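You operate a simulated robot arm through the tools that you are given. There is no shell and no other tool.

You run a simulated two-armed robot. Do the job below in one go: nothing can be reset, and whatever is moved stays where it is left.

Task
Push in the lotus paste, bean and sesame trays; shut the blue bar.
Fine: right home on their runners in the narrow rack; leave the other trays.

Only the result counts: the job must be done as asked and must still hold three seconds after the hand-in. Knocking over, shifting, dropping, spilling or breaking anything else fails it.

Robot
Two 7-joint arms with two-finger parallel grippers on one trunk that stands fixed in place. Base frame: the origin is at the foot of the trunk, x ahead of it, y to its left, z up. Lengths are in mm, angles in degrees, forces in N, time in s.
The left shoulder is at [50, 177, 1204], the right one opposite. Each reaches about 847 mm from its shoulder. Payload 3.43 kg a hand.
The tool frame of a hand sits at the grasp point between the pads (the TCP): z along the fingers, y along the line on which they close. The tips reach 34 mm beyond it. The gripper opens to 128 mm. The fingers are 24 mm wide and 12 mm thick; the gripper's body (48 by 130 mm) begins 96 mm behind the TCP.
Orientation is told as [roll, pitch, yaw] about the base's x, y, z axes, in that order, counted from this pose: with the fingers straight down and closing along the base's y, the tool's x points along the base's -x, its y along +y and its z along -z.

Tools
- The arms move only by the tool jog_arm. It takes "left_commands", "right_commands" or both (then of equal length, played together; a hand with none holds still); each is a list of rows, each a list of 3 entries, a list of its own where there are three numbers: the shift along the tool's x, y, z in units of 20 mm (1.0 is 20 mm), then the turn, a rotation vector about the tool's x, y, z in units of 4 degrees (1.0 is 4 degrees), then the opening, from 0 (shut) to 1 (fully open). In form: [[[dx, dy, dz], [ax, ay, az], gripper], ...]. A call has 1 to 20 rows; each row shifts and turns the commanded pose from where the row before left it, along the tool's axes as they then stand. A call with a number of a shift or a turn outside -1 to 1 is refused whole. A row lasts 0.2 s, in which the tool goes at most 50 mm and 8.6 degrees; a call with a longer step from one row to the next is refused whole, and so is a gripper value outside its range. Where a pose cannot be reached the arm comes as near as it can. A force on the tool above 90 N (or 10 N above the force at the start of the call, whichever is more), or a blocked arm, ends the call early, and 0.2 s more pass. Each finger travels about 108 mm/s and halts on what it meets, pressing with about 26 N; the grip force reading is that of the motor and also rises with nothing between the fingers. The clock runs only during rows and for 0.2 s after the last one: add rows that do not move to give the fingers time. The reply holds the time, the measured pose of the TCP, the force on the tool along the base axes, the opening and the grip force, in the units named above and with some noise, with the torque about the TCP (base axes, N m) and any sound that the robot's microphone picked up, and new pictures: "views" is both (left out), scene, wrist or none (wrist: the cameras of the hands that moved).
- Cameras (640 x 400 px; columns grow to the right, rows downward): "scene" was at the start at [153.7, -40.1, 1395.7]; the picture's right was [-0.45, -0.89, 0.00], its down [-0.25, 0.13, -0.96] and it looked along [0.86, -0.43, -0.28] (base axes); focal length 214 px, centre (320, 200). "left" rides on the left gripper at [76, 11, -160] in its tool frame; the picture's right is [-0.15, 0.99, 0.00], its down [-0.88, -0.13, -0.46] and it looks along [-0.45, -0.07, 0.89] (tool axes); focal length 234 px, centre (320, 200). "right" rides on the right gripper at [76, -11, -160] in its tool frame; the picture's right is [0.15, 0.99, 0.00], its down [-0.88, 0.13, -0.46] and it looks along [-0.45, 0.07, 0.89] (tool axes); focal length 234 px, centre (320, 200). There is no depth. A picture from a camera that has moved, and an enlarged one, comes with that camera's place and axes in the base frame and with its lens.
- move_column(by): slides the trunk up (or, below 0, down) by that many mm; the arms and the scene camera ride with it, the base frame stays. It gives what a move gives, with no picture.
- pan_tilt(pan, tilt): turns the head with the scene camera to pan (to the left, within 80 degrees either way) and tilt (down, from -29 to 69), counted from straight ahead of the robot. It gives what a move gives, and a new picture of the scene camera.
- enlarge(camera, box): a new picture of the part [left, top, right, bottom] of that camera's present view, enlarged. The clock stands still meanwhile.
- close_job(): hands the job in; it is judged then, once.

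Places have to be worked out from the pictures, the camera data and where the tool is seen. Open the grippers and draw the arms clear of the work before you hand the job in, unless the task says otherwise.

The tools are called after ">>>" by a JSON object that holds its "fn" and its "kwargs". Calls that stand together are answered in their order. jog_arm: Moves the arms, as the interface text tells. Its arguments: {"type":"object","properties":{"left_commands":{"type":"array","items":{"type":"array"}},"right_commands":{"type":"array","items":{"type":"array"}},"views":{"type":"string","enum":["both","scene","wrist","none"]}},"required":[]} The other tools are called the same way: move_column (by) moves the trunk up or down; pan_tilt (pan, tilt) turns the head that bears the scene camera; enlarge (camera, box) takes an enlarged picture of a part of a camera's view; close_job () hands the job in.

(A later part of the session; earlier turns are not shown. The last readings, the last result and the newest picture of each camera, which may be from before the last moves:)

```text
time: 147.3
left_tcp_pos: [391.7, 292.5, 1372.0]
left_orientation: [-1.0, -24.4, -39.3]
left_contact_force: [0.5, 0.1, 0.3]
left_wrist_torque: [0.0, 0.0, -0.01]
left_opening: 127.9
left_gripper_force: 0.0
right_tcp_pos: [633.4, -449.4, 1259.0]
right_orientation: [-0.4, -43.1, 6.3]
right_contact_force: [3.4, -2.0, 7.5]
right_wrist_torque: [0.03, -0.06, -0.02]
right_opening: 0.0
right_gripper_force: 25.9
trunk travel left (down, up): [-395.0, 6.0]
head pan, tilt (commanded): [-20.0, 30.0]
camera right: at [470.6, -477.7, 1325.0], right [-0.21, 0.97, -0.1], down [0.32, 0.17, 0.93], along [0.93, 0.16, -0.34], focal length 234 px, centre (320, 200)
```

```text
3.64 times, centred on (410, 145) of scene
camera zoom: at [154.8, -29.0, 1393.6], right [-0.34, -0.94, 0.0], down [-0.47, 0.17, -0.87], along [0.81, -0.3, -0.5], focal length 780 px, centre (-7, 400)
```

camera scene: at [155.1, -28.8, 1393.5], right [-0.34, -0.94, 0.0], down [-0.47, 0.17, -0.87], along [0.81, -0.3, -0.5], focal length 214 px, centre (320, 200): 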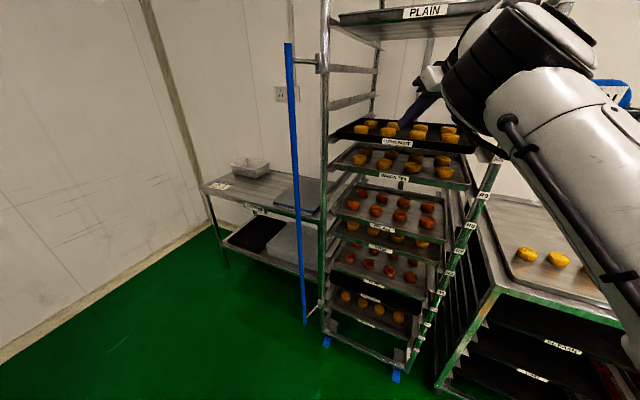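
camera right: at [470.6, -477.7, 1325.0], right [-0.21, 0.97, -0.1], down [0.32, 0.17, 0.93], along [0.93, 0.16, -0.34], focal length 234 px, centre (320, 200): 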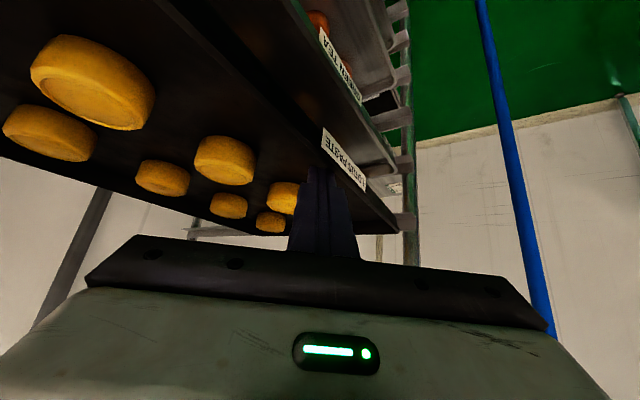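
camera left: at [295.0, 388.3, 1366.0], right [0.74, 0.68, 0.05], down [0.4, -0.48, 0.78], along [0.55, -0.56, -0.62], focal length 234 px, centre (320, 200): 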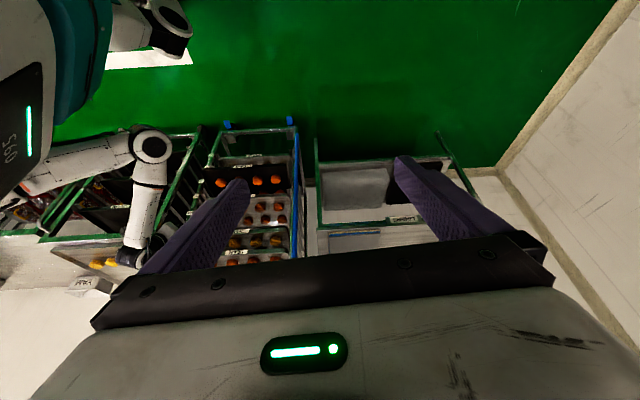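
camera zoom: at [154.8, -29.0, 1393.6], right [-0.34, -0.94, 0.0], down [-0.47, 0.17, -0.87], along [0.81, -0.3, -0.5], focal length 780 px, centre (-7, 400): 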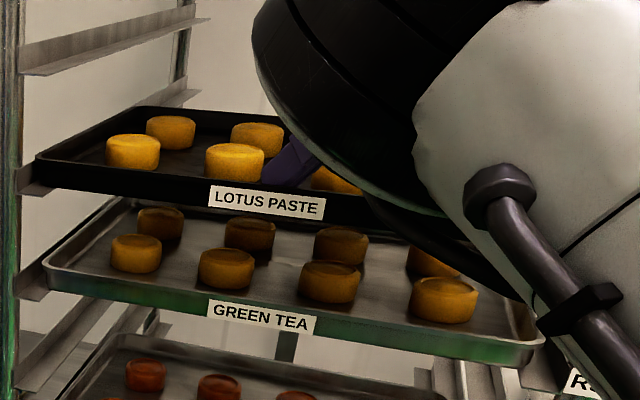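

Lotus (≈769-772) is now level with green tea (≈771). I unload the hook by 4 mm inward, lift the fingers out and back away to inspect how lotus sits.

>>> {"fn": "jog_arm", "kwargs": {"right_commands": [[[-0.094, -0.153, 0.089], [0, 0, 0], 0], [[-0.58, -0.005, -0.62], [0, 0, 0], 0], [[-0.58, -0.005, -0.62], [0, 0, 0], 0], [[-0.58, -0.005, -0.62], [0, 0, 0], 0], [[0, 0, 0], [0, 0, 0], 0]], "views": "none"}}

>>> {"fn": "jog_arm", "kwargs": {"right_commands": [[[0.35, 0.57, -0.334], [0, 0, 0], 0], [[0.35, 0.57, -0.334], [0, 0, 0], 0], [[0.35, 0.57, -0.334], [0, 0, 0], 0], [[0.35, 0.57, -0.334], [0, 0, 0], 0], [[0.35, 0.57, -0.334], [0, 0, 0], 0], [[0.35, 0.57, -0.334], [0, 0, 0], 0], [[0.35, 0.57, -0.334], [0, 0, 0], 0], [[0.35, 0.57, -0.334], [0, 0, 0], 0], [[0, 0, 0], [0, 0, 0], 0]], "views": "both"}}

>>> {"fn": "enlarge", "kwargs": {"camera": "scene", "box": [320, 90, 530, 210]}}

>>> {"fn": "enlarge", "kwargs": {"camera": "right", "box": [0, 0, 420, 260]}}

```text
time: 148.6
left_tcp_pos: [392.4, 291.8, 1372.8]
left_orientation: [-0.9, -24.2, -39.3]
left_contact_force: [0.1, -0.3, -1.1]
left_wrist_torque: [0.0, -0.02, 0.01]
left_opening: 127.9
left_gripper_force: 0.1
right_tcp_pos: [636.0, -453.9, 1310.8]
right_orientation: [-0.4, -43.1, 6.3]
right_contact_force: [0.2, 0.5, 0.1]
right_wrist_torque: [0.0, 0.0, 0.03]
right_opening: 0.0
right_gripper_force: 25.4
trunk travel left (down, up): [-395.0, 6.0]
head pan, tilt (commanded): [-20.0, 30.0]
```

```text
time: 150.6
left_tcp_pos: [391.3, 292.5, 1372.6]
left_orientation: [-0.8, -24.4, -39.3]
left_contact_force: [0.2, 0.2, 0.6]
left_wrist_torque: [-0.01, 0.0, -0.01]
left_opening: 127.7
left_gripper_force: 0.0
right_tcp_pos: [544.3, -387.7, 1312.2]
right_orientation: [1.1, -43.6, 3.5]
right_contact_force: [0.6, 0.4, -0.2]
right_wrist_torque: [0.03, 0.01, 0.02]
right_opening: 0.0
right_gripper_force: 25.8
trunk travel left (down, up): [-395.0, 6.0]
head pan, tilt (commanded): [-20.0, 30.0]
camera scene: at [155.5, -29.1, 1393.5], right [-0.34, -0.94, 0.0], down [-0.47, 0.17, -0.87], along [0.81, -0.3, -0.5], focal length 214 px, centre (320, 200)
camera right: at [381.0, -411.5, 1374.9], right [-0.18, 0.98, -0.09], down [0.31, 0.14, 0.94], along [0.93, 0.14, -0.33], focal length 234 px, centre (320, 200)
```

scene: 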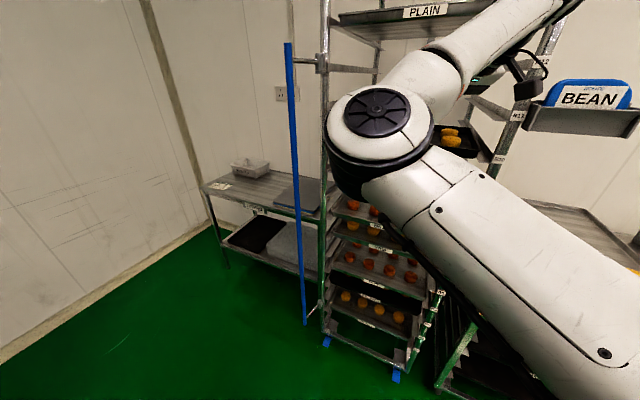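
right: 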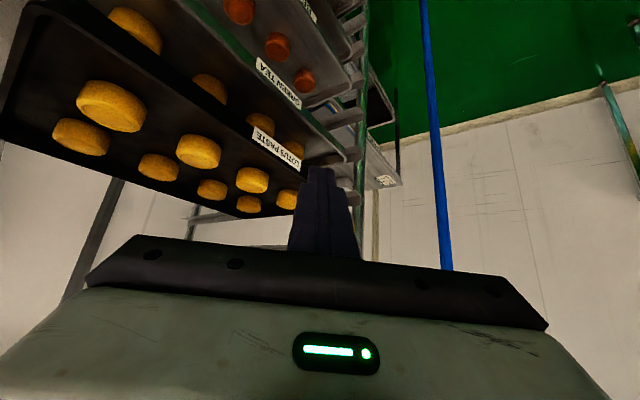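

```text
3.05 times, centred on (425, 150) of scene
camera zoom: at [155.5, -29.1, 1393.5], right [-0.34, -0.94, 0.0], down [-0.47, 0.17, -0.87], along [0.81, -0.3, -0.5], focal length 654 px, centre (0, 352)
```

zoom: 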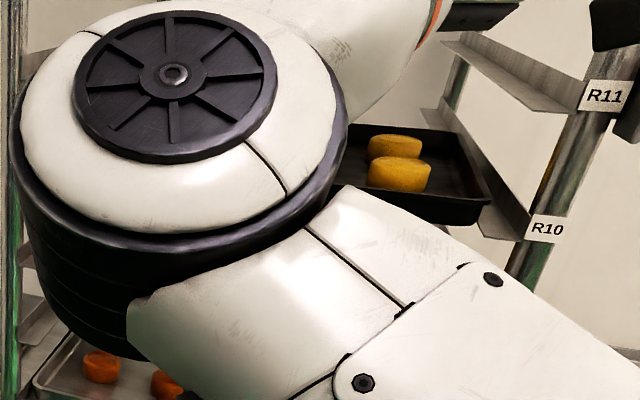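

```text
1.52 times, centred on (210, 130) of right
camera zoom: at [381.0, -411.5, 1374.9], right [-0.18, 0.98, -0.09], down [0.31, 0.14, 0.94], along [0.93, 0.14, -0.33], focal length 357 px, centre (488, 307)
```

zoom: 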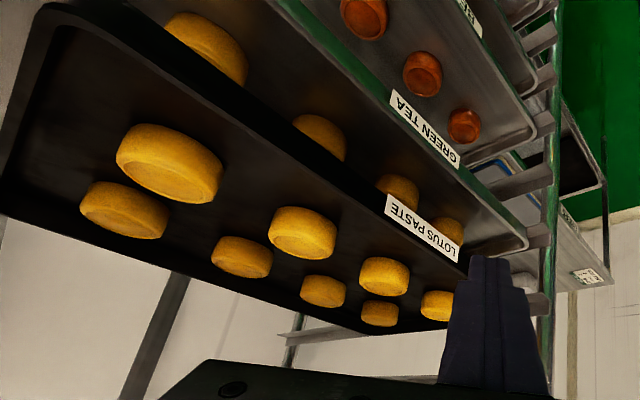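

Lotus sits level at home depth (it is ~10 mm to the left on its runners, but level on both). Next is the bar; the left arm lines up well with it, so I move the right hand back to the right, out of the way.

>>> {"fn": "jog_arm", "kwargs": {"right_commands": [[[0.7, -0.28, -0.674], [0, 0, 0], 0], [[0.7, -0.28, -0.674], [0, 0, 0], 0], [[0.7, -0.28, -0.674], [0, 0, 0], 0], [[0.7, -0.28, -0.674], [0, 0, 0], 0], [[0.7, -0.28, -0.674], [0, 0, 0], 0], [[0.7, -0.28, -0.674], [0, 0, 0], 0], [[0, 0, 0], [0, 0, 0], 0]], "views": "both"}}

```text
time: 152.2
left_tcp_pos: [391.7, 291.0, 1371.7]
left_orientation: [-0.8, -24.4, -39.2]
left_contact_force: [0.1, 0.2, 0.7]
left_wrist_torque: [0.0, -0.01, 0.0]
left_opening: 127.9
left_gripper_force: 0.2
right_tcp_pos: [437.4, -414.9, 1312.8]
right_orientation: [-0.5, -43.2, 6.4]
right_contact_force: [0.3, 0.2, 0.4]
right_wrist_torque: [-0.04, -0.01, 0.02]
right_opening: 0.0
right_gripper_force: 26.0
trunk travel left (down, up): [-395.0, 6.0]
head pan, tilt (commanded): [-20.0, 30.0]
camera scene: at [155.5, -29.1, 1393.5], right [-0.34, -0.94, 0.0], down [-0.47, 0.17, -0.87], along [0.81, -0.3, -0.5], focal length 214 px, centre (320, 200)
camera right: at [275.4, -443.5, 1377.1], right [-0.21, 0.97, -0.1], down [0.31, 0.17, 0.93], along [0.93, 0.17, -0.34], focal length 234 px, centre (320, 200)
```

scene: 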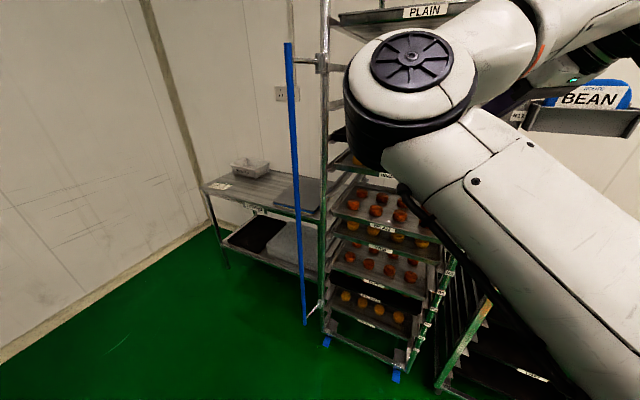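
right: 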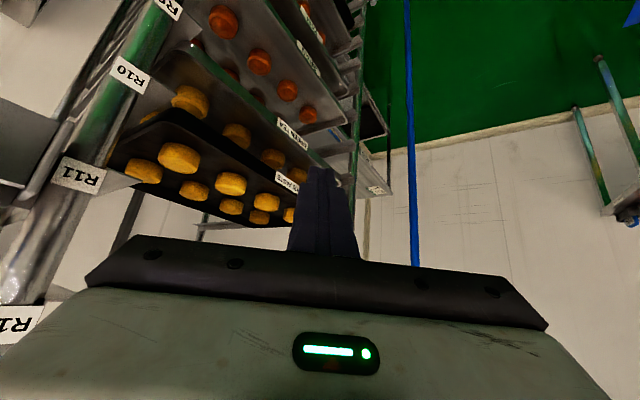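

The right elbow still sits in front at about [350,-190,1407]. I lower the right hand 200 mm so its elbow drops below where the left arm will work.

>>> {"fn": "jog_arm", "kwargs": {"right_commands": [[[0.684, 0.006, 0.729], [0, 0, 0], 0], [[0.684, 0.006, 0.729], [0, 0, 0], 0], [[0.684, 0.006, 0.729], [0, 0, 0], 0], [[0.684, 0.006, 0.729], [0, 0, 0], 0], [[0.684, 0.006, 0.729], [0, 0, 0], 0], [[0.684, 0.006, 0.729], [0, 0, 0], 0], [[0.684, 0.006, 0.729], [0, 0, 0], 0], [[0.684, 0.006, 0.729], [0, 0, 0], 0], [[0.684, 0.006, 0.729], [0, 0, 0], 0], [[0.684, 0.006, 0.729], [0, 0, 0], 0], [[0, 0, 0], [0, 0, 0], 0]], "views": "scene"}}

```text
time: 154.6
left_tcp_pos: [391.8, 291.0, 1372.5]
left_orientation: [-0.8, -24.5, -39.4]
left_contact_force: [0.0, 0.7, 0.0]
left_wrist_torque: [0.03, 0.0, 0.01]
left_opening: 128.1
left_gripper_force: 0.1
right_tcp_pos: [433.2, -423.1, 1112.6]
right_orientation: [-0.3, -43.3, 4.8]
right_contact_force: [0.4, -0.3, -0.9]
right_wrist_torque: [0.0, -0.04, -0.03]
right_opening: 0.0
right_gripper_force: 26.2
trunk travel left (down, up): [-395.0, 6.0]
head pan, tilt (commanded): [-20.0, 30.0]
camera scene: at [155.2, -29.0, 1393.5], right [-0.34, -0.94, 0.0], down [-0.47, 0.17, -0.87], along [0.81, -0.3, -0.5], focal length 214 px, centre (320, 200)
```

scene: 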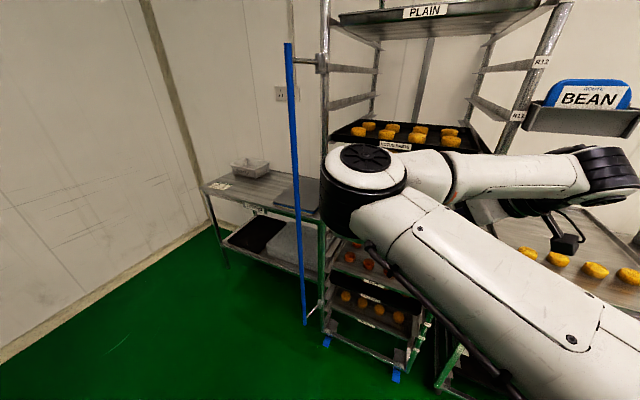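

I'd rather do the bar with the right arm in the elbow-high posture that tracked so well. I repeat that maneuver here: first turn the right hand's heading left about the wrist (80°), well in front of the rack.

>>> {"fn": "jog_arm", "kwargs": {"right_commands": [[[0, 0.479, 0], [-0.686, 0, -0.728], 0], [[0, 0.479, 0], [-0.686, 0, -0.728], 0], [[0, 0.479, 0], [-0.686, 0, -0.728], 0], [[0, 0.479, 0], [-0.686, 0, -0.728], 0], [[0, 0.479, 0], [-0.686, 0, -0.728], 0], [[0, 0.479, 0], [-0.686, 0, -0.728], 0], [[0, 0.479, 0], [-0.686, 0, -0.728], 0], [[0, 0.479, 0], [-0.686, 0, -0.728], 0], [[0, 0.479, 0], [-0.686, 0, -0.728], 0], [[0, 0.479, 0], [-0.686, 0, -0.728], 0], [[0, 0.479, 0], [-0.686, 0, -0.728], 0], [[0, 0.479, 0], [-0.686, 0, -0.728], 0], [[0, 0.479, 0], [-0.686, 0, -0.728], 0], [[0, 0.479, 0], [-0.686, 0, -0.728], 0], [[0, 0.479, 0], [-0.686, 0, -0.728], 0], [[0, 0.479, 0], [-0.686, 0, -0.728], 0], [[0, 0.479, 0], [-0.686, 0, -0.728], 0], [[0, 0.479, 0], [-0.686, 0, -0.728], 0], [[0, 0.479, 0], [-0.686, 0, -0.728], 0], [[0, 0, 0], [0, 0, 0], 0]], "views": "scene"}}

```text
time: 158.8
left_tcp_pos: [391.8, 291.5, 1372.1]
left_orientation: [-0.9, -24.4, -39.3]
left_contact_force: [-0.7, 1.0, 0.2]
left_wrist_torque: [-0.02, 0.01, -0.01]
left_opening: 128.1
left_gripper_force: 0.0
right_tcp_pos: [323.7, -291.7, 1112.5]
right_orientation: [0.0, -43.1, 81.9]
right_contact_force: [0.3, -0.2, 0.0]
right_wrist_torque: [-0.01, 0.01, 0.0]
right_opening: 0.0
right_gripper_force: 26.0
trunk travel left (down, up): [-395.0, 6.0]
head pan, tilt (commanded): [-20.0, 30.0]
camera scene: at [155.3, -29.1, 1393.5], right [-0.34, -0.94, 0.0], down [-0.47, 0.17, -0.87], along [0.81, -0.3, -0.5], focal length 214 px, centre (320, 200)
```

scene: 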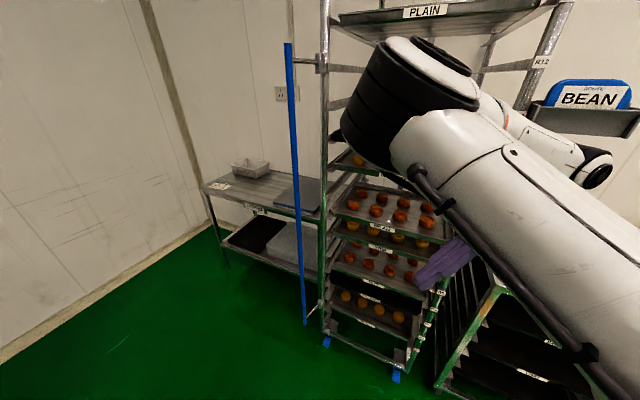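

Good, the elbow rose. Now I level the hand (28°) to bring the elbow over to the right.

>>> {"fn": "jog_arm", "kwargs": {"right_commands": [[[-0.7, 0, 0], [0, -1, 0], 0], [[-0.7, 0, 0], [0, -1, 0], 0], [[-0.7, 0, 0], [0, -1, 0], 0], [[-0.7, 0, 0], [0, -1, 0], 0], [[-0.7, 0, 0], [0, -1, 0], 0], [[-0.7, 0, 0], [0, -1, 0], 0], [[-0.7, 0, 0], [0, -1, 0], 0], [[0, 0, 0], [0, 0, 0], 0]], "views": "scene"}}

```text
time: 160.6
left_tcp_pos: [392.7, 292.2, 1372.2]
left_orientation: [-1.0, -24.4, -39.3]
left_contact_force: [0.5, 0.3, -0.1]
left_wrist_torque: [0.0, 0.01, 0.04]
left_opening: 127.9
left_gripper_force: 0.1
right_tcp_pos: [332.0, -233.9, 1190.5]
right_orientation: [0.4, -71.0, 81.6]
right_contact_force: [-1.1, -0.5, 1.5]
right_wrist_torque: [0.01, -0.03, 0.0]
right_opening: 0.0
right_gripper_force: 25.8
trunk travel left (down, up): [-395.0, 6.0]
head pan, tilt (commanded): [-20.0, 30.0]
camera scene: at [155.4, -29.0, 1393.5], right [-0.34, -0.94, 0.0], down [-0.47, 0.17, -0.87], along [0.81, -0.3, -0.5], focal length 214 px, centre (320, 200)
```

scene: 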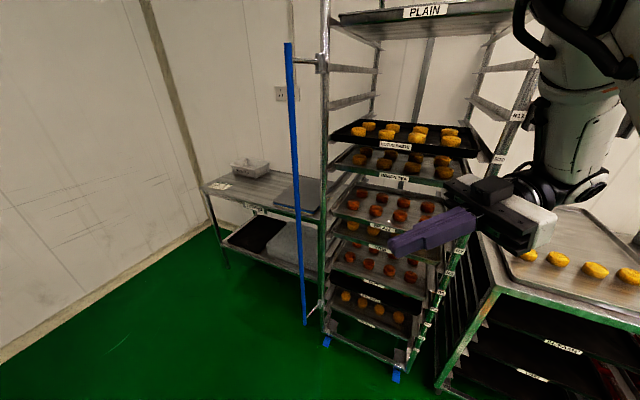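

The elbow is now up and right, and the scene is clear. I inspect all trays.

>>> {"fn": "enlarge", "kwargs": {"camera": "scene", "box": [315, 100, 515, 240]}}

>>> {"fn": "enlarge", "kwargs": {"camera": "scene", "box": [315, 200, 515, 340]}}

>>> {"fn": "enlarge", "kwargs": {"camera": "scene", "box": [260, 30, 400, 130]}}

```text
2.86 times, centred on (415, 170) of scene
camera zoom: at [155.4, -29.0, 1393.5], right [-0.34, -0.94, 0.0], down [-0.47, 0.17, -0.87], along [0.81, -0.3, -0.5], focal length 613 px, centre (49, 286)
```

zoom: 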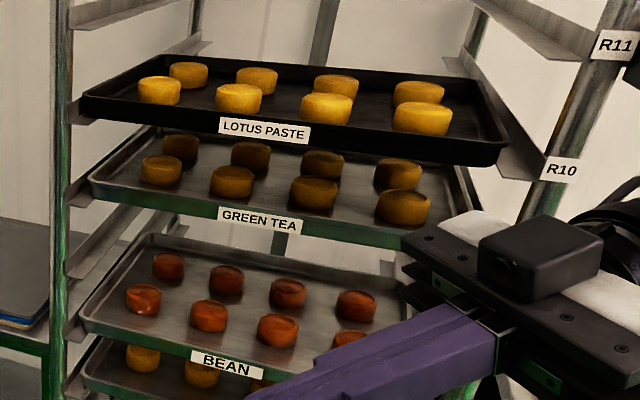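

```text
2.86 times, centred on (415, 270) of scene
camera zoom: at [155.4, -29.0, 1393.5], right [-0.34, -0.94, 0.0], down [-0.47, 0.17, -0.87], along [0.81, -0.3, -0.5], focal length 613 px, centre (49, 0)
```

zoom: 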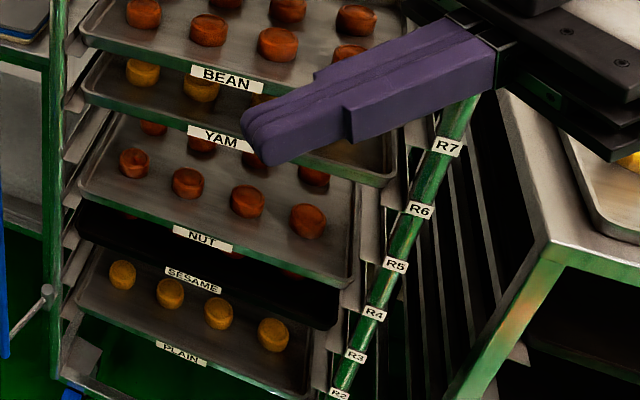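

```text
4.00 times, centred on (330, 80) of scene
camera zoom: at [155.4, -29.0, 1393.5], right [-0.34, -0.94, 0.0], down [-0.47, 0.17, -0.87], along [0.81, -0.3, -0.5], focal length 858 px, centre (280, 680)
```

zoom: 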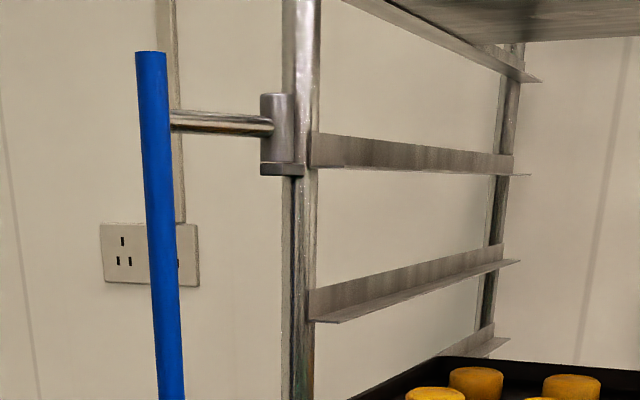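

All trays look level and flush, nothing disturbed. Now I turn the right hand's heading to about +14 and open the gripper to ~70 mm for the bar, which I place at about [707,-155].

>>> {"fn": "jog_arm", "kwargs": {"right_commands": [[[0, -0.66, 0], [0.945, 0, 0.326], 0.1], [[0, -0.66, 0], [0.945, 0, 0.326], 0.2], [[0, -0.66, 0], [0.945, 0, 0.326], 0.3], [[0, -0.66, 0], [0.945, 0, 0.326], 0.4], [[0, -0.66, 0], [0.945, 0, 0.326], 0.5], [[0, -0.66, 0], [0.945, 0, 0.326], 0.55], [[0, -0.66, 0], [0.945, 0, 0.326], 0.55], [[0, -0.66, 0], [0.945, 0, 0.326], 0.55], [[0, -0.66, 0], [0.945, 0, 0.326], 0.55], [[0, -0.66, 0], [0.945, 0, 0.326], 0.55], [[0, -0.66, 0], [0.945, 0, 0.326], 0.55], [[0, -0.66, 0], [0.945, 0, 0.326], 0.55], [[0, -0.66, 0], [0.945, 0, 0.326], 0.55], [[0, -0.66, 0], [0.945, 0, 0.326], 0.55], [[0, -0.66, 0], [0.945, 0, 0.326], 0.55], [[0, -0.66, 0], [0.945, 0, 0.326], 0.55], [[0, 0, 0], [0, 0, 0], 0.55]], "views": "both"}}

```text
time: 164.2
left_tcp_pos: [391.4, 291.6, 1373.3]
left_orientation: [-0.9, -24.5, -39.2]
left_contact_force: [0.1, 0.2, -0.7]
left_wrist_torque: [-0.02, 0.0, 0.01]
left_opening: 128.1
left_gripper_force: 0.0
right_tcp_pos: [491.3, -358.6, 1192.2]
right_orientation: [0.0, -70.9, 17.8]
right_contact_force: [-0.9, -0.4, -0.4]
right_wrist_torque: [0.0, 0.01, -0.01]
right_opening: 70.7
right_gripper_force: 0.1
trunk travel left (down, up): [-395.0, 6.0]
head pan, tilt (commanded): [-20.0, 30.0]
camera scene: at [155.3, -29.1, 1393.5], right [-0.34, -0.94, 0.0], down [-0.47, 0.17, -0.87], along [0.81, -0.3, -0.5], focal length 214 px, centre (320, 200)
camera right: at [326.5, -423.1, 1172.5], right [-0.35, 0.93, -0.14], down [-0.18, 0.08, 0.98], along [0.92, 0.37, 0.14], focal length 234 px, centre (320, 200)
```

scene: 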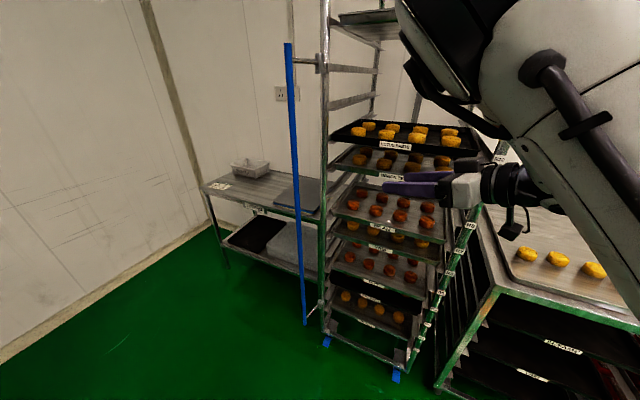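
right: 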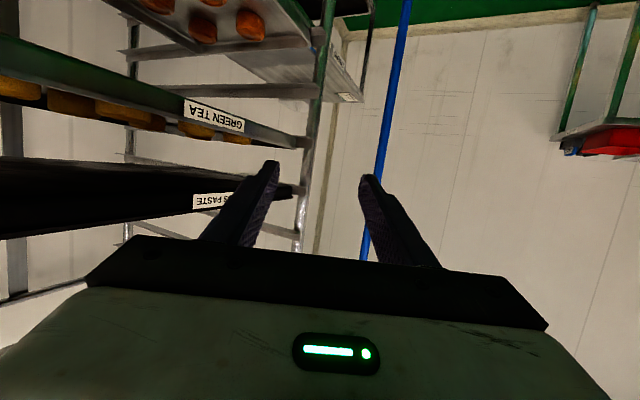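

The bar triangulates again to about [711,-157]. I move to a pre-grasp 80 mm in front of it.

>>> {"fn": "jog_arm", "kwargs": {"right_commands": [[[-0.254, 0.534, 0.733], [0, 0, 0], 0.55], [[-0.254, 0.534, 0.733], [0, 0, 0], 0.55], [[-0.254, 0.534, 0.733], [0, 0, 0], 0.55], [[-0.254, 0.534, 0.733], [0, 0, 0], 0.55], [[-0.254, 0.534, 0.733], [0, 0, 0], 0.55], [[-0.254, 0.534, 0.733], [0, 0, 0], 0.55], [[-0.254, 0.534, 0.733], [0, 0, 0], 0.55], [[-0.254, 0.534, 0.733], [0, 0, 0], 0.55], [[-0.254, 0.534, 0.733], [0, 0, 0], 0.55], [[-0.254, 0.534, 0.733], [0, 0, 0], 0.55], [[-0.254, 0.534, 0.733], [0, 0, 0], 0.55], [[-0.254, 0.534, 0.733], [0, 0, 0], 0.55], [[0, 0, 0], [0, 0, 0], 0.55]], "views": "both"}}

```text
time: 167.2
left_tcp_pos: [391.8, 292.9, 1372.9]
left_orientation: [-1.0, -24.4, -39.3]
left_contact_force: [-0.6, -0.6, -0.3]
left_wrist_torque: [0.04, 0.02, -0.02]
left_opening: 128.2
left_gripper_force: 0.1
right_tcp_pos: [642.2, -265.4, 1209.8]
right_orientation: [12.1, -73.3, 3.7]
right_contact_force: [0.2, -0.6, -0.5]
right_wrist_torque: [0.01, -0.01, -0.03]
right_opening: 70.5
right_gripper_force: 0.1
right hand out of reach, approached as far as the arm can: row 8, 9, 10, 11, 12
trunk travel left (down, up): [-395.0, 6.0]
head pan, tilt (commanded): [-20.0, 30.0]
stopped in row 13 (right hand): the arm was blocked; the commanded pose is now the measured one
camera scene: at [155.4, -29.3, 1393.5], right [-0.34, -0.94, 0.0], down [-0.47, 0.17, -0.87], along [0.81, -0.3, -0.5], focal length 214 px, centre (320, 200)
camera right: at [475.5, -320.3, 1181.0], right [-0.3, 0.95, -0.08], down [-0.2, 0.02, 0.98], along [0.93, 0.31, 0.19], focal length 234 px, centre (320, 200)
```

scene: 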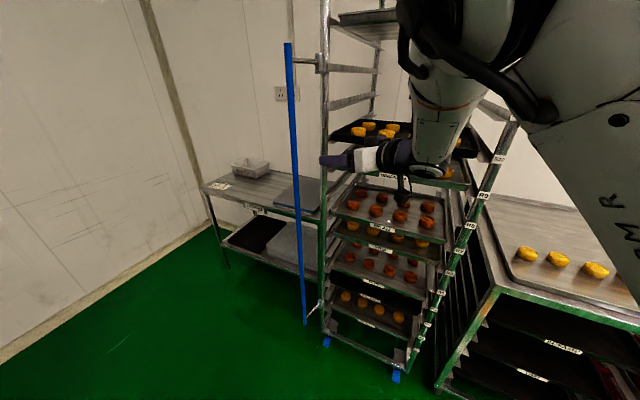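
right: 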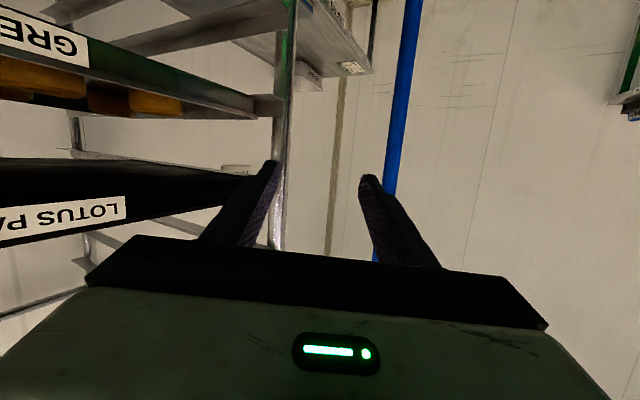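

The right arm stalls at y≈-265, so it can't reach round the bar from here. The left arm is the natural one for that; I bring the right arm back out of the way first.

>>> {"fn": "jog_arm", "kwargs": {"right_commands": [[[0.46, -0.275, -0.75], [0, 0, 0], 0.55], [[0.46, -0.275, -0.75], [0, 0, 0], 0.55], [[0.46, -0.275, -0.75], [0, 0, 0], 0.55], [[0.46, -0.275, -0.75], [0, 0, 0], 0.4], [[0.46, -0.275, -0.75], [0, 0, 0], 0.2], [[0.46, -0.275, -0.75], [0, 0, 0], 0], [[0.46, -0.275, -0.75], [0, 0, 0], 0], [[0.46, -0.275, -0.75], [0, 0, 0], 0], [[0.46, -0.275, -0.75], [0, 0, 0], 0], [[0.46, -0.275, -0.75], [0, 0, 0], 0], [[0, 0, 0], [0, 0, 0], 0]], "views": "scene"}}

```text
time: 169.6
left_tcp_pos: [391.5, 291.5, 1373.1]
left_orientation: [-0.9, -24.4, -39.3]
left_contact_force: [0.5, 0.8, 0.6]
left_wrist_torque: [0.01, -0.01, -0.02]
left_opening: 127.6
left_gripper_force: 0.1
right_tcp_pos: [490.5, -357.6, 1160.0]
right_orientation: [10.8, -73.2, 4.8]
right_contact_force: [0.0, -0.3, 0.3]
right_wrist_torque: [-0.01, 0.01, 0.01]
right_opening: 0.0
right_gripper_force: 25.5
trunk travel left (down, up): [-395.0, 6.0]
head pan, tilt (commanded): [-20.0, 30.0]
camera scene: at [155.4, -28.9, 1393.5], right [-0.34, -0.94, 0.0], down [-0.47, 0.17, -0.87], along [0.81, -0.3, -0.5], focal length 214 px, centre (320, 200)
```

scene: 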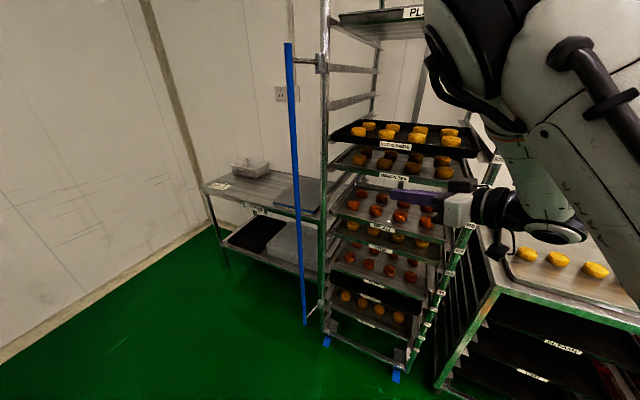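

I move the right hand a bit further right and down, then start the left arm.

>>> {"fn": "jog_arm", "kwargs": {"right_commands": [[[0.565, -0.527, -0.517], [0, 0, 0], 0], [[0.565, -0.527, -0.517], [0, 0, 0], 0], [[0.565, -0.527, -0.517], [0, 0, 0], 0], [[0.565, -0.527, -0.517], [0, 0, 0], 0], [[0.565, -0.527, -0.517], [0, 0, 0], 0], [[0.565, -0.527, -0.517], [0, 0, 0], 0], [[0.565, -0.527, -0.517], [0, 0, 0], 0], [[0, 0, 0], [0, 0, 0], 0]], "views": "scene"}}

```text
time: 171.3
left_tcp_pos: [390.8, 291.7, 1371.9]
left_orientation: [-0.9, -24.4, -39.3]
left_contact_force: [0.4, -0.2, 0.2]
left_wrist_torque: [-0.01, 0.0, -0.01]
left_opening: 127.9
left_gripper_force: 0.1
right_tcp_pos: [421.8, -450.2, 1102.8]
right_orientation: [11.0, -73.1, 4.8]
right_contact_force: [-0.3, 0.0, 0.2]
right_wrist_torque: [0.01, 0.01, 0.02]
right_opening: 0.0
right_gripper_force: 26.1
trunk travel left (down, up): [-395.0, 6.0]
head pan, tilt (commanded): [-20.0, 30.0]
camera scene: at [155.3, -28.8, 1393.5], right [-0.34, -0.94, 0.0], down [-0.47, 0.17, -0.87], along [0.81, -0.3, -0.5], focal length 214 px, centre (320, 200)
```

scene: 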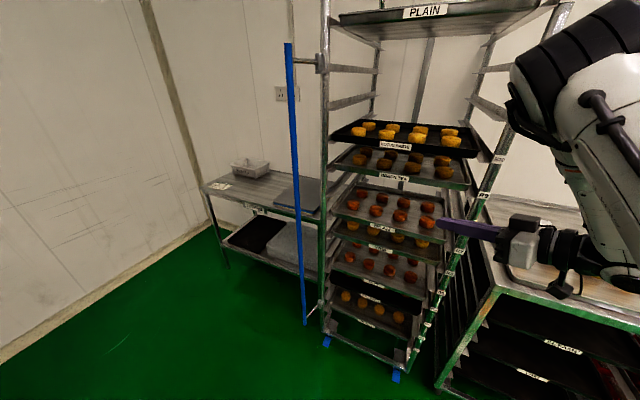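

The rack view is fully clear and the right arm is out of the way. Now the left arm: tilt its fingers forward about the wrist and narrow the gripper to ~75 mm.

>>> {"fn": "jog_arm", "kwargs": {"left_commands": [[[-0.7, 0, 0], [0, -1, 0], 0.9], [[-0.7, 0, 0], [0, -1, 0], 0.8], [[-0.7, 0, 0], [0, -1, 0], 0.7], [[-0.7, 0, 0], [0, -1, 0], 0.6], [[-0.7, 0, 0], [0, -1, 0], 0.6], [[-0.7, 0, 0], [0, -1, 0], 0.6], [[-0.7, 0, 0], [0, -1, 0], 0.6], [[-0.7, 0, 0], [0, -1, 0], 0.6], [[-0.7, 0, 0], [0, -1, 0], 0.6], [[-0.7, 0, 0], [0, -1, 0], 0.6], [[-0.7, 0, 0], [0, -1, 0], 0.6], [[-0.7, 0, 0], [0, -1, 0], 0.6], [[-0.4, 0, 0], [0, -0.6, 0], 0.6], [[0, 0, 0], [0, 0, 0], 0.6]], "views": "both"}}

```text
time: 174.3
left_tcp_pos: [481.5, 220.5, 1499.0]
left_orientation: [-3.2, -74.8, -36.7]
left_contact_force: [-0.5, -0.4, -1.0]
left_wrist_torque: [-0.04, -0.02, 0.02]
left_opening: 76.9
left_gripper_force: 0.0
right_tcp_pos: [422.0, -449.0, 1101.2]
right_orientation: [11.1, -73.1, 4.8]
right_contact_force: [0.3, 0.5, -0.4]
right_wrist_torque: [-0.04, -0.01, 0.0]
right_opening: 0.0
right_gripper_force: 26.2
trunk travel left (down, up): [-395.0, 6.0]
head pan, tilt (commanded): [-20.0, 30.0]
camera scene: at [155.3, -29.1, 1393.5], right [-0.34, -0.94, 0.0], down [-0.47, 0.17, -0.87], along [0.81, -0.3, -0.5], focal length 214 px, centre (320, 200)
camera left: at [353.3, 339.4, 1466.7], right [0.66, 0.74, 0.13], down [-0.24, 0.04, 0.97], along [0.71, -0.67, 0.2], focal length 234 px, centre (320, 200)
```

scene: 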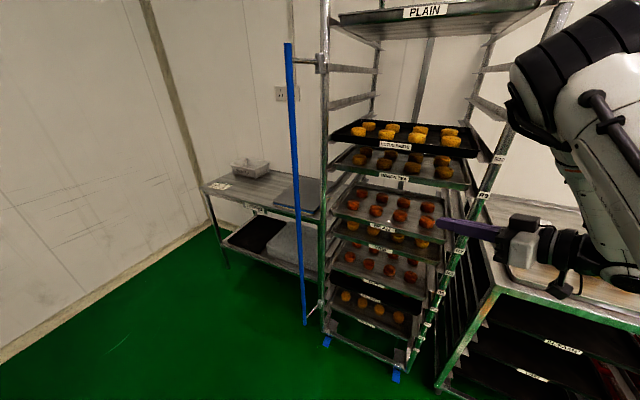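
left: 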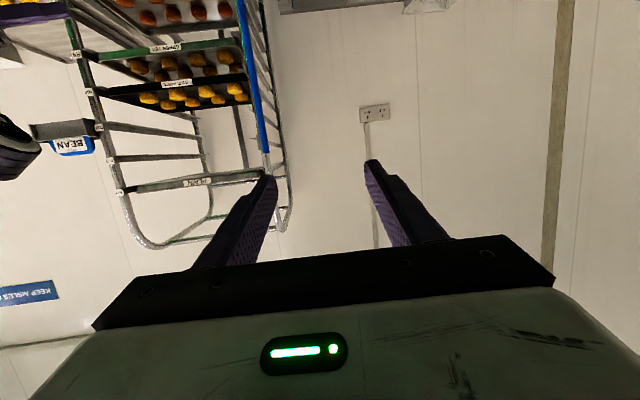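

Left camera sees the bar too (now giving about [697-711,-155]). I lower the left hand 240 mm to bar-working height.

>>> {"fn": "jog_arm", "kwargs": {"left_commands": [[[0.966, 0, 0.26], [0, 0, 0], 0.6], [[0.966, 0, 0.26], [0, 0, 0], 0.6], [[0.966, 0, 0.26], [0, 0, 0], 0.6], [[0.966, 0, 0.26], [0, 0, 0], 0.6], [[0.966, 0, 0.26], [0, 0, 0], 0.6], [[0.966, 0, 0.26], [0, 0, 0], 0.6], [[0.966, 0, 0.26], [0, 0, 0], 0.6], [[0.966, 0, 0.26], [0, 0, 0], 0.6], [[0.966, 0, 0.26], [0, 0, 0], 0.6], [[0.966, 0, 0.26], [0, 0, 0], 0.6], [[0.966, 0, 0.26], [0, 0, 0], 0.6], [[0.966, 0, 0.26], [0, 0, 0], 0.6], [[0, 0, 0], [0, 0, 0], 0.6]], "views": "both"}}

```text
time: 177.2
left_tcp_pos: [477.4, 218.4, 1259.1]
left_orientation: [-3.1, -74.7, -36.8]
left_contact_force: [-0.3, 0.4, 0.9]
left_wrist_torque: [0.03, 0.0, 0.0]
left_opening: 76.8
left_gripper_force: 0.1
right_tcp_pos: [422.0, -450.9, 1101.3]
right_orientation: [11.1, -73.2, 4.7]
right_contact_force: [0.0, 1.2, -0.2]
right_wrist_torque: [0.0, -0.02, -0.01]
right_opening: 0.0
right_gripper_force: 26.0
trunk travel left (down, up): [-395.0, 6.0]
head pan, tilt (commanded): [-20.0, 30.0]
camera scene: at [155.3, -29.1, 1393.5], right [-0.34, -0.94, 0.0], down [-0.47, 0.17, -0.87], along [0.81, -0.3, -0.5], focal length 214 px, centre (320, 200)
camera left: at [350.5, 337.8, 1226.0], right [0.66, 0.74, 0.13], down [-0.24, 0.04, 0.97], along [0.71, -0.67, 0.2], focal length 234 px, centre (320, 200)
```

scene: 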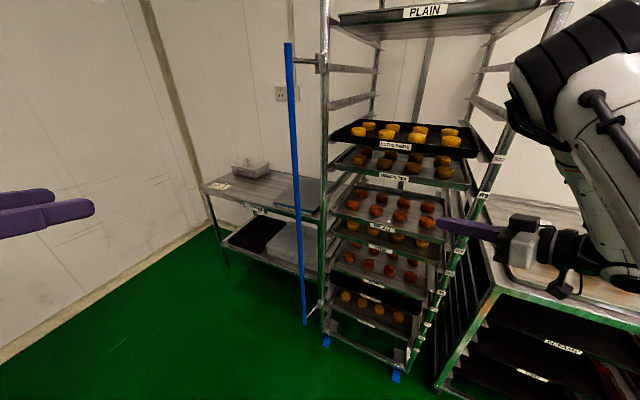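
left: 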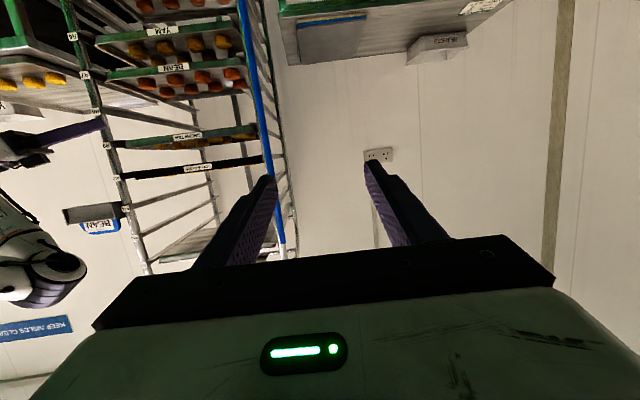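

Triangulated again: bar at about [705,-156]. I bring the left hand (heading -40) toward a pre-grasp 75 mm in front of the bar, raising slightly to z≈1290, in two halves.

>>> {"fn": "jog_arm", "kwargs": {"left_commands": [[[-0.309, -0.373, 0.842], [0, 0, 0], 0.6], [[-0.309, -0.373, 0.842], [0, 0, 0], 0.6], [[-0.309, -0.373, 0.842], [0, 0, 0], 0.6], [[-0.309, -0.373, 0.842], [0, 0, 0], 0.6], [[-0.309, -0.373, 0.842], [0, 0, 0], 0.6], [[-0.309, -0.373, 0.842], [0, 0, 0], 0.6], [[-0.309, -0.373, 0.842], [0, 0, 0], 0.6], [[-0.309, -0.373, 0.842], [0, 0, 0], 0.6], [[-0.309, -0.373, 0.842], [0, 0, 0], 0.6], [[-0.309, -0.373, 0.842], [0, 0, 0], 0.6], [[0, 0, 0], [0, 0, 0], 0.6]], "views": "both"}}

```text
time: 179.6
left_tcp_pos: [569.4, 46.3, 1273.4]
left_orientation: [-3.0, -74.8, -36.7]
left_contact_force: [-0.4, -0.3, -0.5]
left_wrist_torque: [0.0, 0.01, -0.01]
left_opening: 76.7
left_gripper_force: 0.0
right_tcp_pos: [422.4, -450.4, 1101.0]
right_orientation: [11.0, -73.1, 4.8]
right_contact_force: [-0.3, -0.7, 0.2]
right_wrist_torque: [-0.03, 0.02, 0.01]
right_opening: 0.1
right_gripper_force: 25.9
trunk travel left (down, up): [-395.0, 6.0]
head pan, tilt (commanded): [-20.0, 30.0]
camera scene: at [155.2, -28.9, 1393.5], right [-0.34, -0.94, 0.0], down [-0.47, 0.17, -0.87], along [0.81, -0.3, -0.5], focal length 214 px, centre (320, 200)
camera left: at [440.3, 166.2, 1241.9], right [0.66, 0.74, 0.13], down [-0.23, 0.04, 0.97], along [0.71, -0.67, 0.2], focal length 234 px, centre (320, 200)
```

scene: 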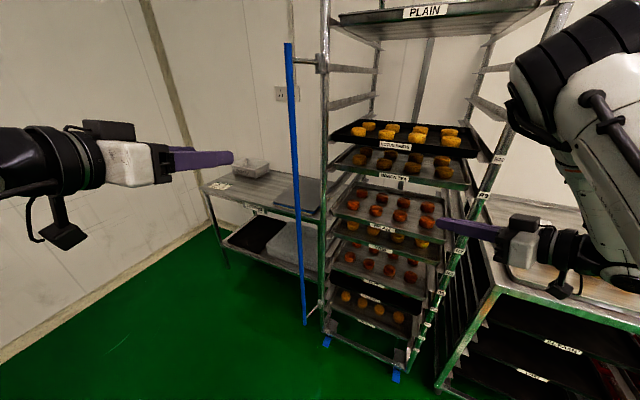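
left: 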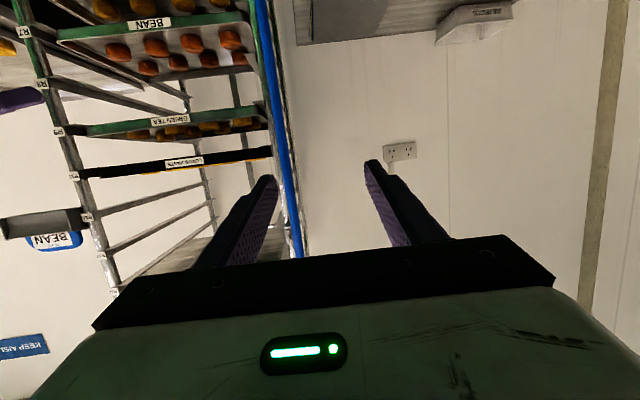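

Tracking exactly. I finish the approach to the pre-grasp.

>>> {"fn": "jog_arm", "kwargs": {"left_commands": [[[-0.309, -0.373, 0.842], [0, 0, 0], 0.6], [[-0.309, -0.373, 0.842], [0, 0, 0], 0.6], [[-0.309, -0.373, 0.842], [0, 0, 0], 0.6], [[-0.309, -0.373, 0.842], [0, 0, 0], 0.6], [[-0.309, -0.373, 0.842], [0, 0, 0], 0.6], [[-0.309, -0.373, 0.842], [0, 0, 0], 0.6], [[-0.309, -0.373, 0.842], [0, 0, 0], 0.6], [[-0.309, -0.373, 0.842], [0, 0, 0], 0.6], [[0, 0, 0], [0, 0, 0], 0.6]], "views": "both"}}

```text
time: 181.6
left_tcp_pos: [639.2, -91.4, 1288.1]
left_orientation: [-3.1, -74.8, -36.8]
left_contact_force: [-0.7, -0.5, -0.3]
left_wrist_torque: [0.02, 0.02, 0.02]
left_opening: 77.0
left_gripper_force: 0.1
right_tcp_pos: [421.8, -449.9, 1100.8]
right_orientation: [11.0, -73.2, 4.8]
right_contact_force: [-0.1, -0.8, -0.4]
right_wrist_torque: [0.01, 0.04, -0.02]
right_opening: 0.0
right_gripper_force: 25.9
trunk travel left (down, up): [-395.0, 6.0]
head pan, tilt (commanded): [-20.0, 30.0]
camera scene: at [155.2, -28.9, 1393.5], right [-0.34, -0.94, 0.0], down [-0.47, 0.17, -0.87], along [0.81, -0.3, -0.5], focal length 214 px, centre (320, 200)
camera left: at [512.7, 28.5, 1257.2], right [0.66, 0.74, 0.13], down [-0.24, 0.04, 0.97], along [0.71, -0.67, 0.2], focal length 234 px, centre (320, 200)
```

scene: 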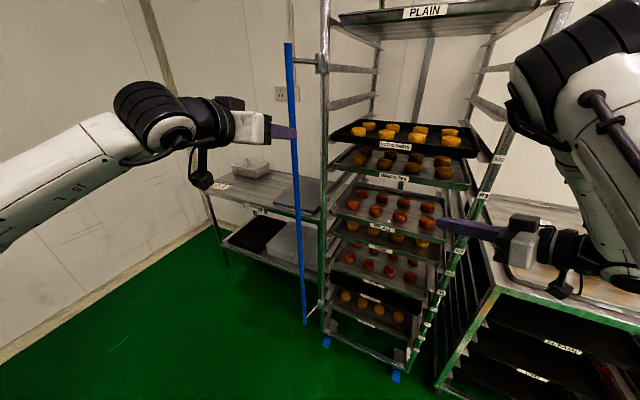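
left: 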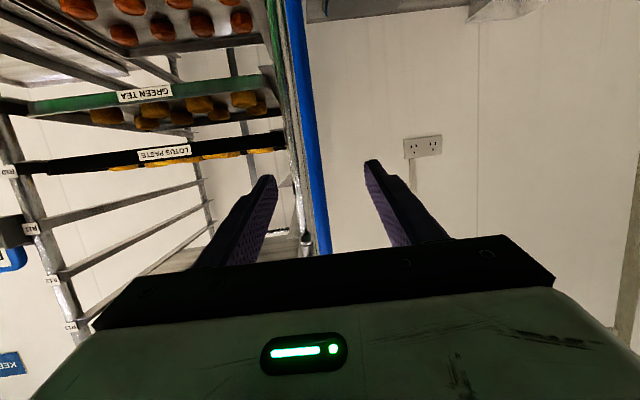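

The bar stands between the open fingers, about 86 mm ahead. I move in so that it sits between the pads near the tips.

>>> {"fn": "jog_arm", "kwargs": {"left_commands": [[[-0.2225, -0.128, 0.82], [0, 0, 0], 0.6], [[-0.2225, -0.128, 0.82], [0, 0, 0], 0.6], [[-0.2225, -0.128, 0.82], [0, 0, 0], 0.6], [[-0.2225, -0.128, 0.82], [0, 0, 0], 0.6], [[0, 0, 0], [0, 0, 0], 0.6]], "views": "both"}}

>>> {"fn": "enlarge", "kwargs": {"camera": "left", "box": [220, 60, 440, 260]}}

>>> {"fn": "enlarge", "kwargs": {"camera": "scene", "box": [220, 60, 380, 180]}}

```text
time: 182.8
left_tcp_pos: [684.6, -143.7, 1289.2]
left_orientation: [-3.0, -74.8, -36.7]
left_contact_force: [-0.7, -0.8, 0.1]
left_wrist_torque: [0.03, 0.0, -0.02]
left_opening: 76.7
left_gripper_force: 0.0
right_tcp_pos: [422.6, -450.3, 1101.1]
right_orientation: [11.0, -73.2, 4.8]
right_contact_force: [-0.4, -0.4, 0.6]
right_wrist_torque: [-0.01, -0.02, 0.0]
right_opening: 0.1
right_gripper_force: 26.3
trunk travel left (down, up): [-395.0, 6.0]
head pan, tilt (commanded): [-20.0, 30.0]
camera scene: at [155.3, -28.9, 1393.5], right [-0.34, -0.94, 0.0], down [-0.47, 0.17, -0.87], along [0.81, -0.3, -0.5], focal length 214 px, centre (320, 200)
camera left: at [557.2, -23.2, 1257.0], right [0.66, 0.74, 0.13], down [-0.24, 0.04, 0.97], along [0.71, -0.67, 0.2], focal length 234 px, centre (320, 200)
```

scene: 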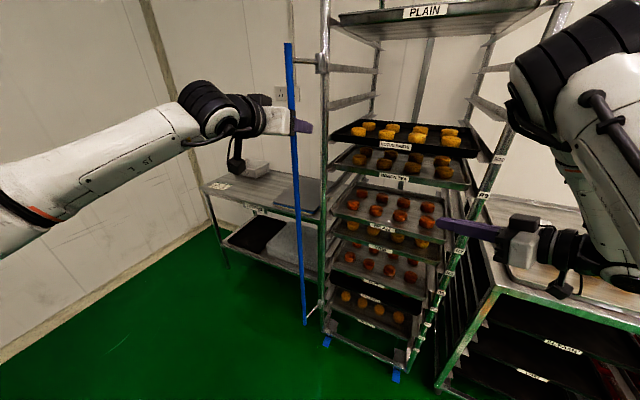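
left: 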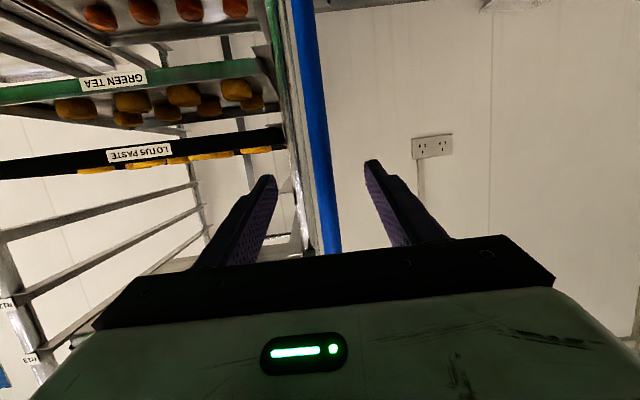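

```text
2.00 times, centred on (330, 160) of left
camera zoom: at [557.2, -23.2, 1257.0], right [0.66, 0.74, 0.13], down [-0.24, 0.04, 0.97], along [0.71, -0.67, 0.2], focal length 468 px, centre (300, 280)
```

zoom: 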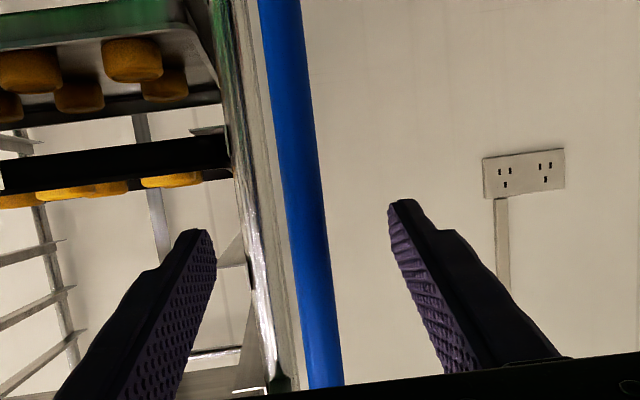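

```text
3.33 times, centred on (300, 120) of scene
camera zoom: at [155.3, -28.9, 1393.5], right [-0.34, -0.94, 0.0], down [-0.47, 0.17, -0.87], along [0.81, -0.3, -0.5], focal length 715 px, centre (387, 467)
```

zoom: 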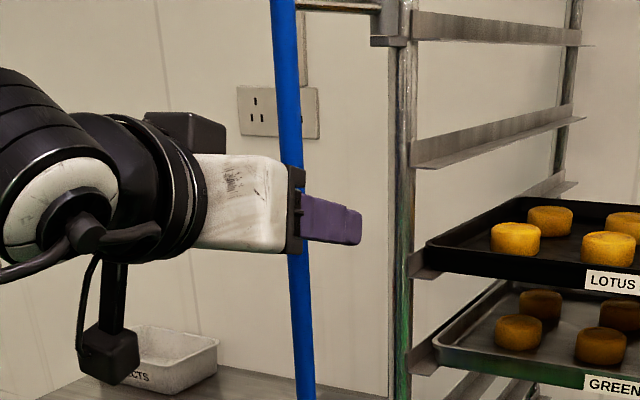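

The bar is straddled, about 20 mm past the TCP. I narrow the gap to ~38 mm (not gripping) and start swinging the bar along its arc toward me and to the right.

>>> {"fn": "jog_arm", "kwargs": {"left_commands": [[[0, 0, 0], [0, 0, 0], 0.45], [[0, 0, 0], [0, 0, 0], 0.3], [[0, 0, 0], [0, 0, 0], 0.3], [[0.035, -0.657, -0.09], [0, 0, 0], 0.3], [[0.035, -0.657, -0.09], [0, 0, 0], 0.3], [[0.015, -0.912, 0], [0, 0, 0], 0.3], [[0.015, -0.912, 0], [0, 0, 0], 0.3], [[0, 0, 0], [0, 0, 0], 0.3]], "views": "both"}}

```text
time: 184.6
left_tcp_pos: [642.4, -189.1, 1289.2]
left_orientation: [-3.0, -74.7, -36.7]
left_contact_force: [-0.3, 0.1, -0.5]
left_wrist_torque: [-0.01, 0.03, -0.03]
left_opening: 38.3
left_gripper_force: 0.1
right_tcp_pos: [421.7, -450.0, 1100.7]
right_orientation: [10.9, -73.2, 4.9]
right_contact_force: [-0.1, -0.1, -0.5]
right_wrist_torque: [-0.02, 0.02, 0.01]
right_opening: 0.0
right_gripper_force: 26.2
trunk travel left (down, up): [-395.0, 6.0]
head pan, tilt (commanded): [-20.0, 30.0]
camera scene: at [155.4, -29.0, 1393.5], right [-0.34, -0.94, 0.0], down [-0.47, 0.17, -0.87], along [0.81, -0.3, -0.5], focal length 214 px, centre (320, 200)
camera left: at [514.7, -69.4, 1257.0], right [0.66, 0.74, 0.13], down [-0.23, 0.04, 0.97], along [0.71, -0.67, 0.2], focal length 234 px, centre (320, 200)
```

scene: 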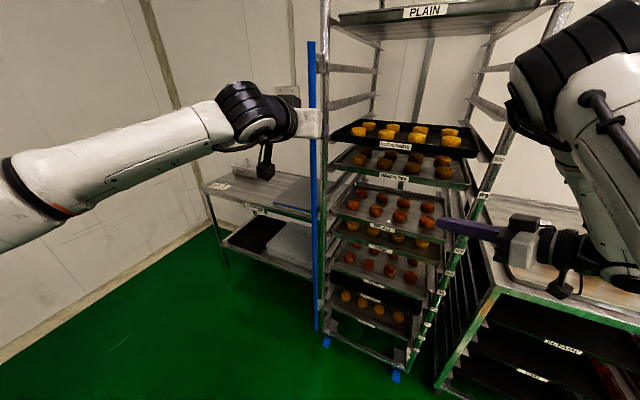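
left: 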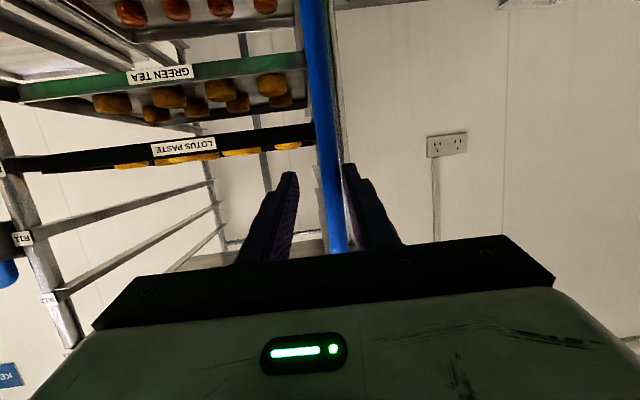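

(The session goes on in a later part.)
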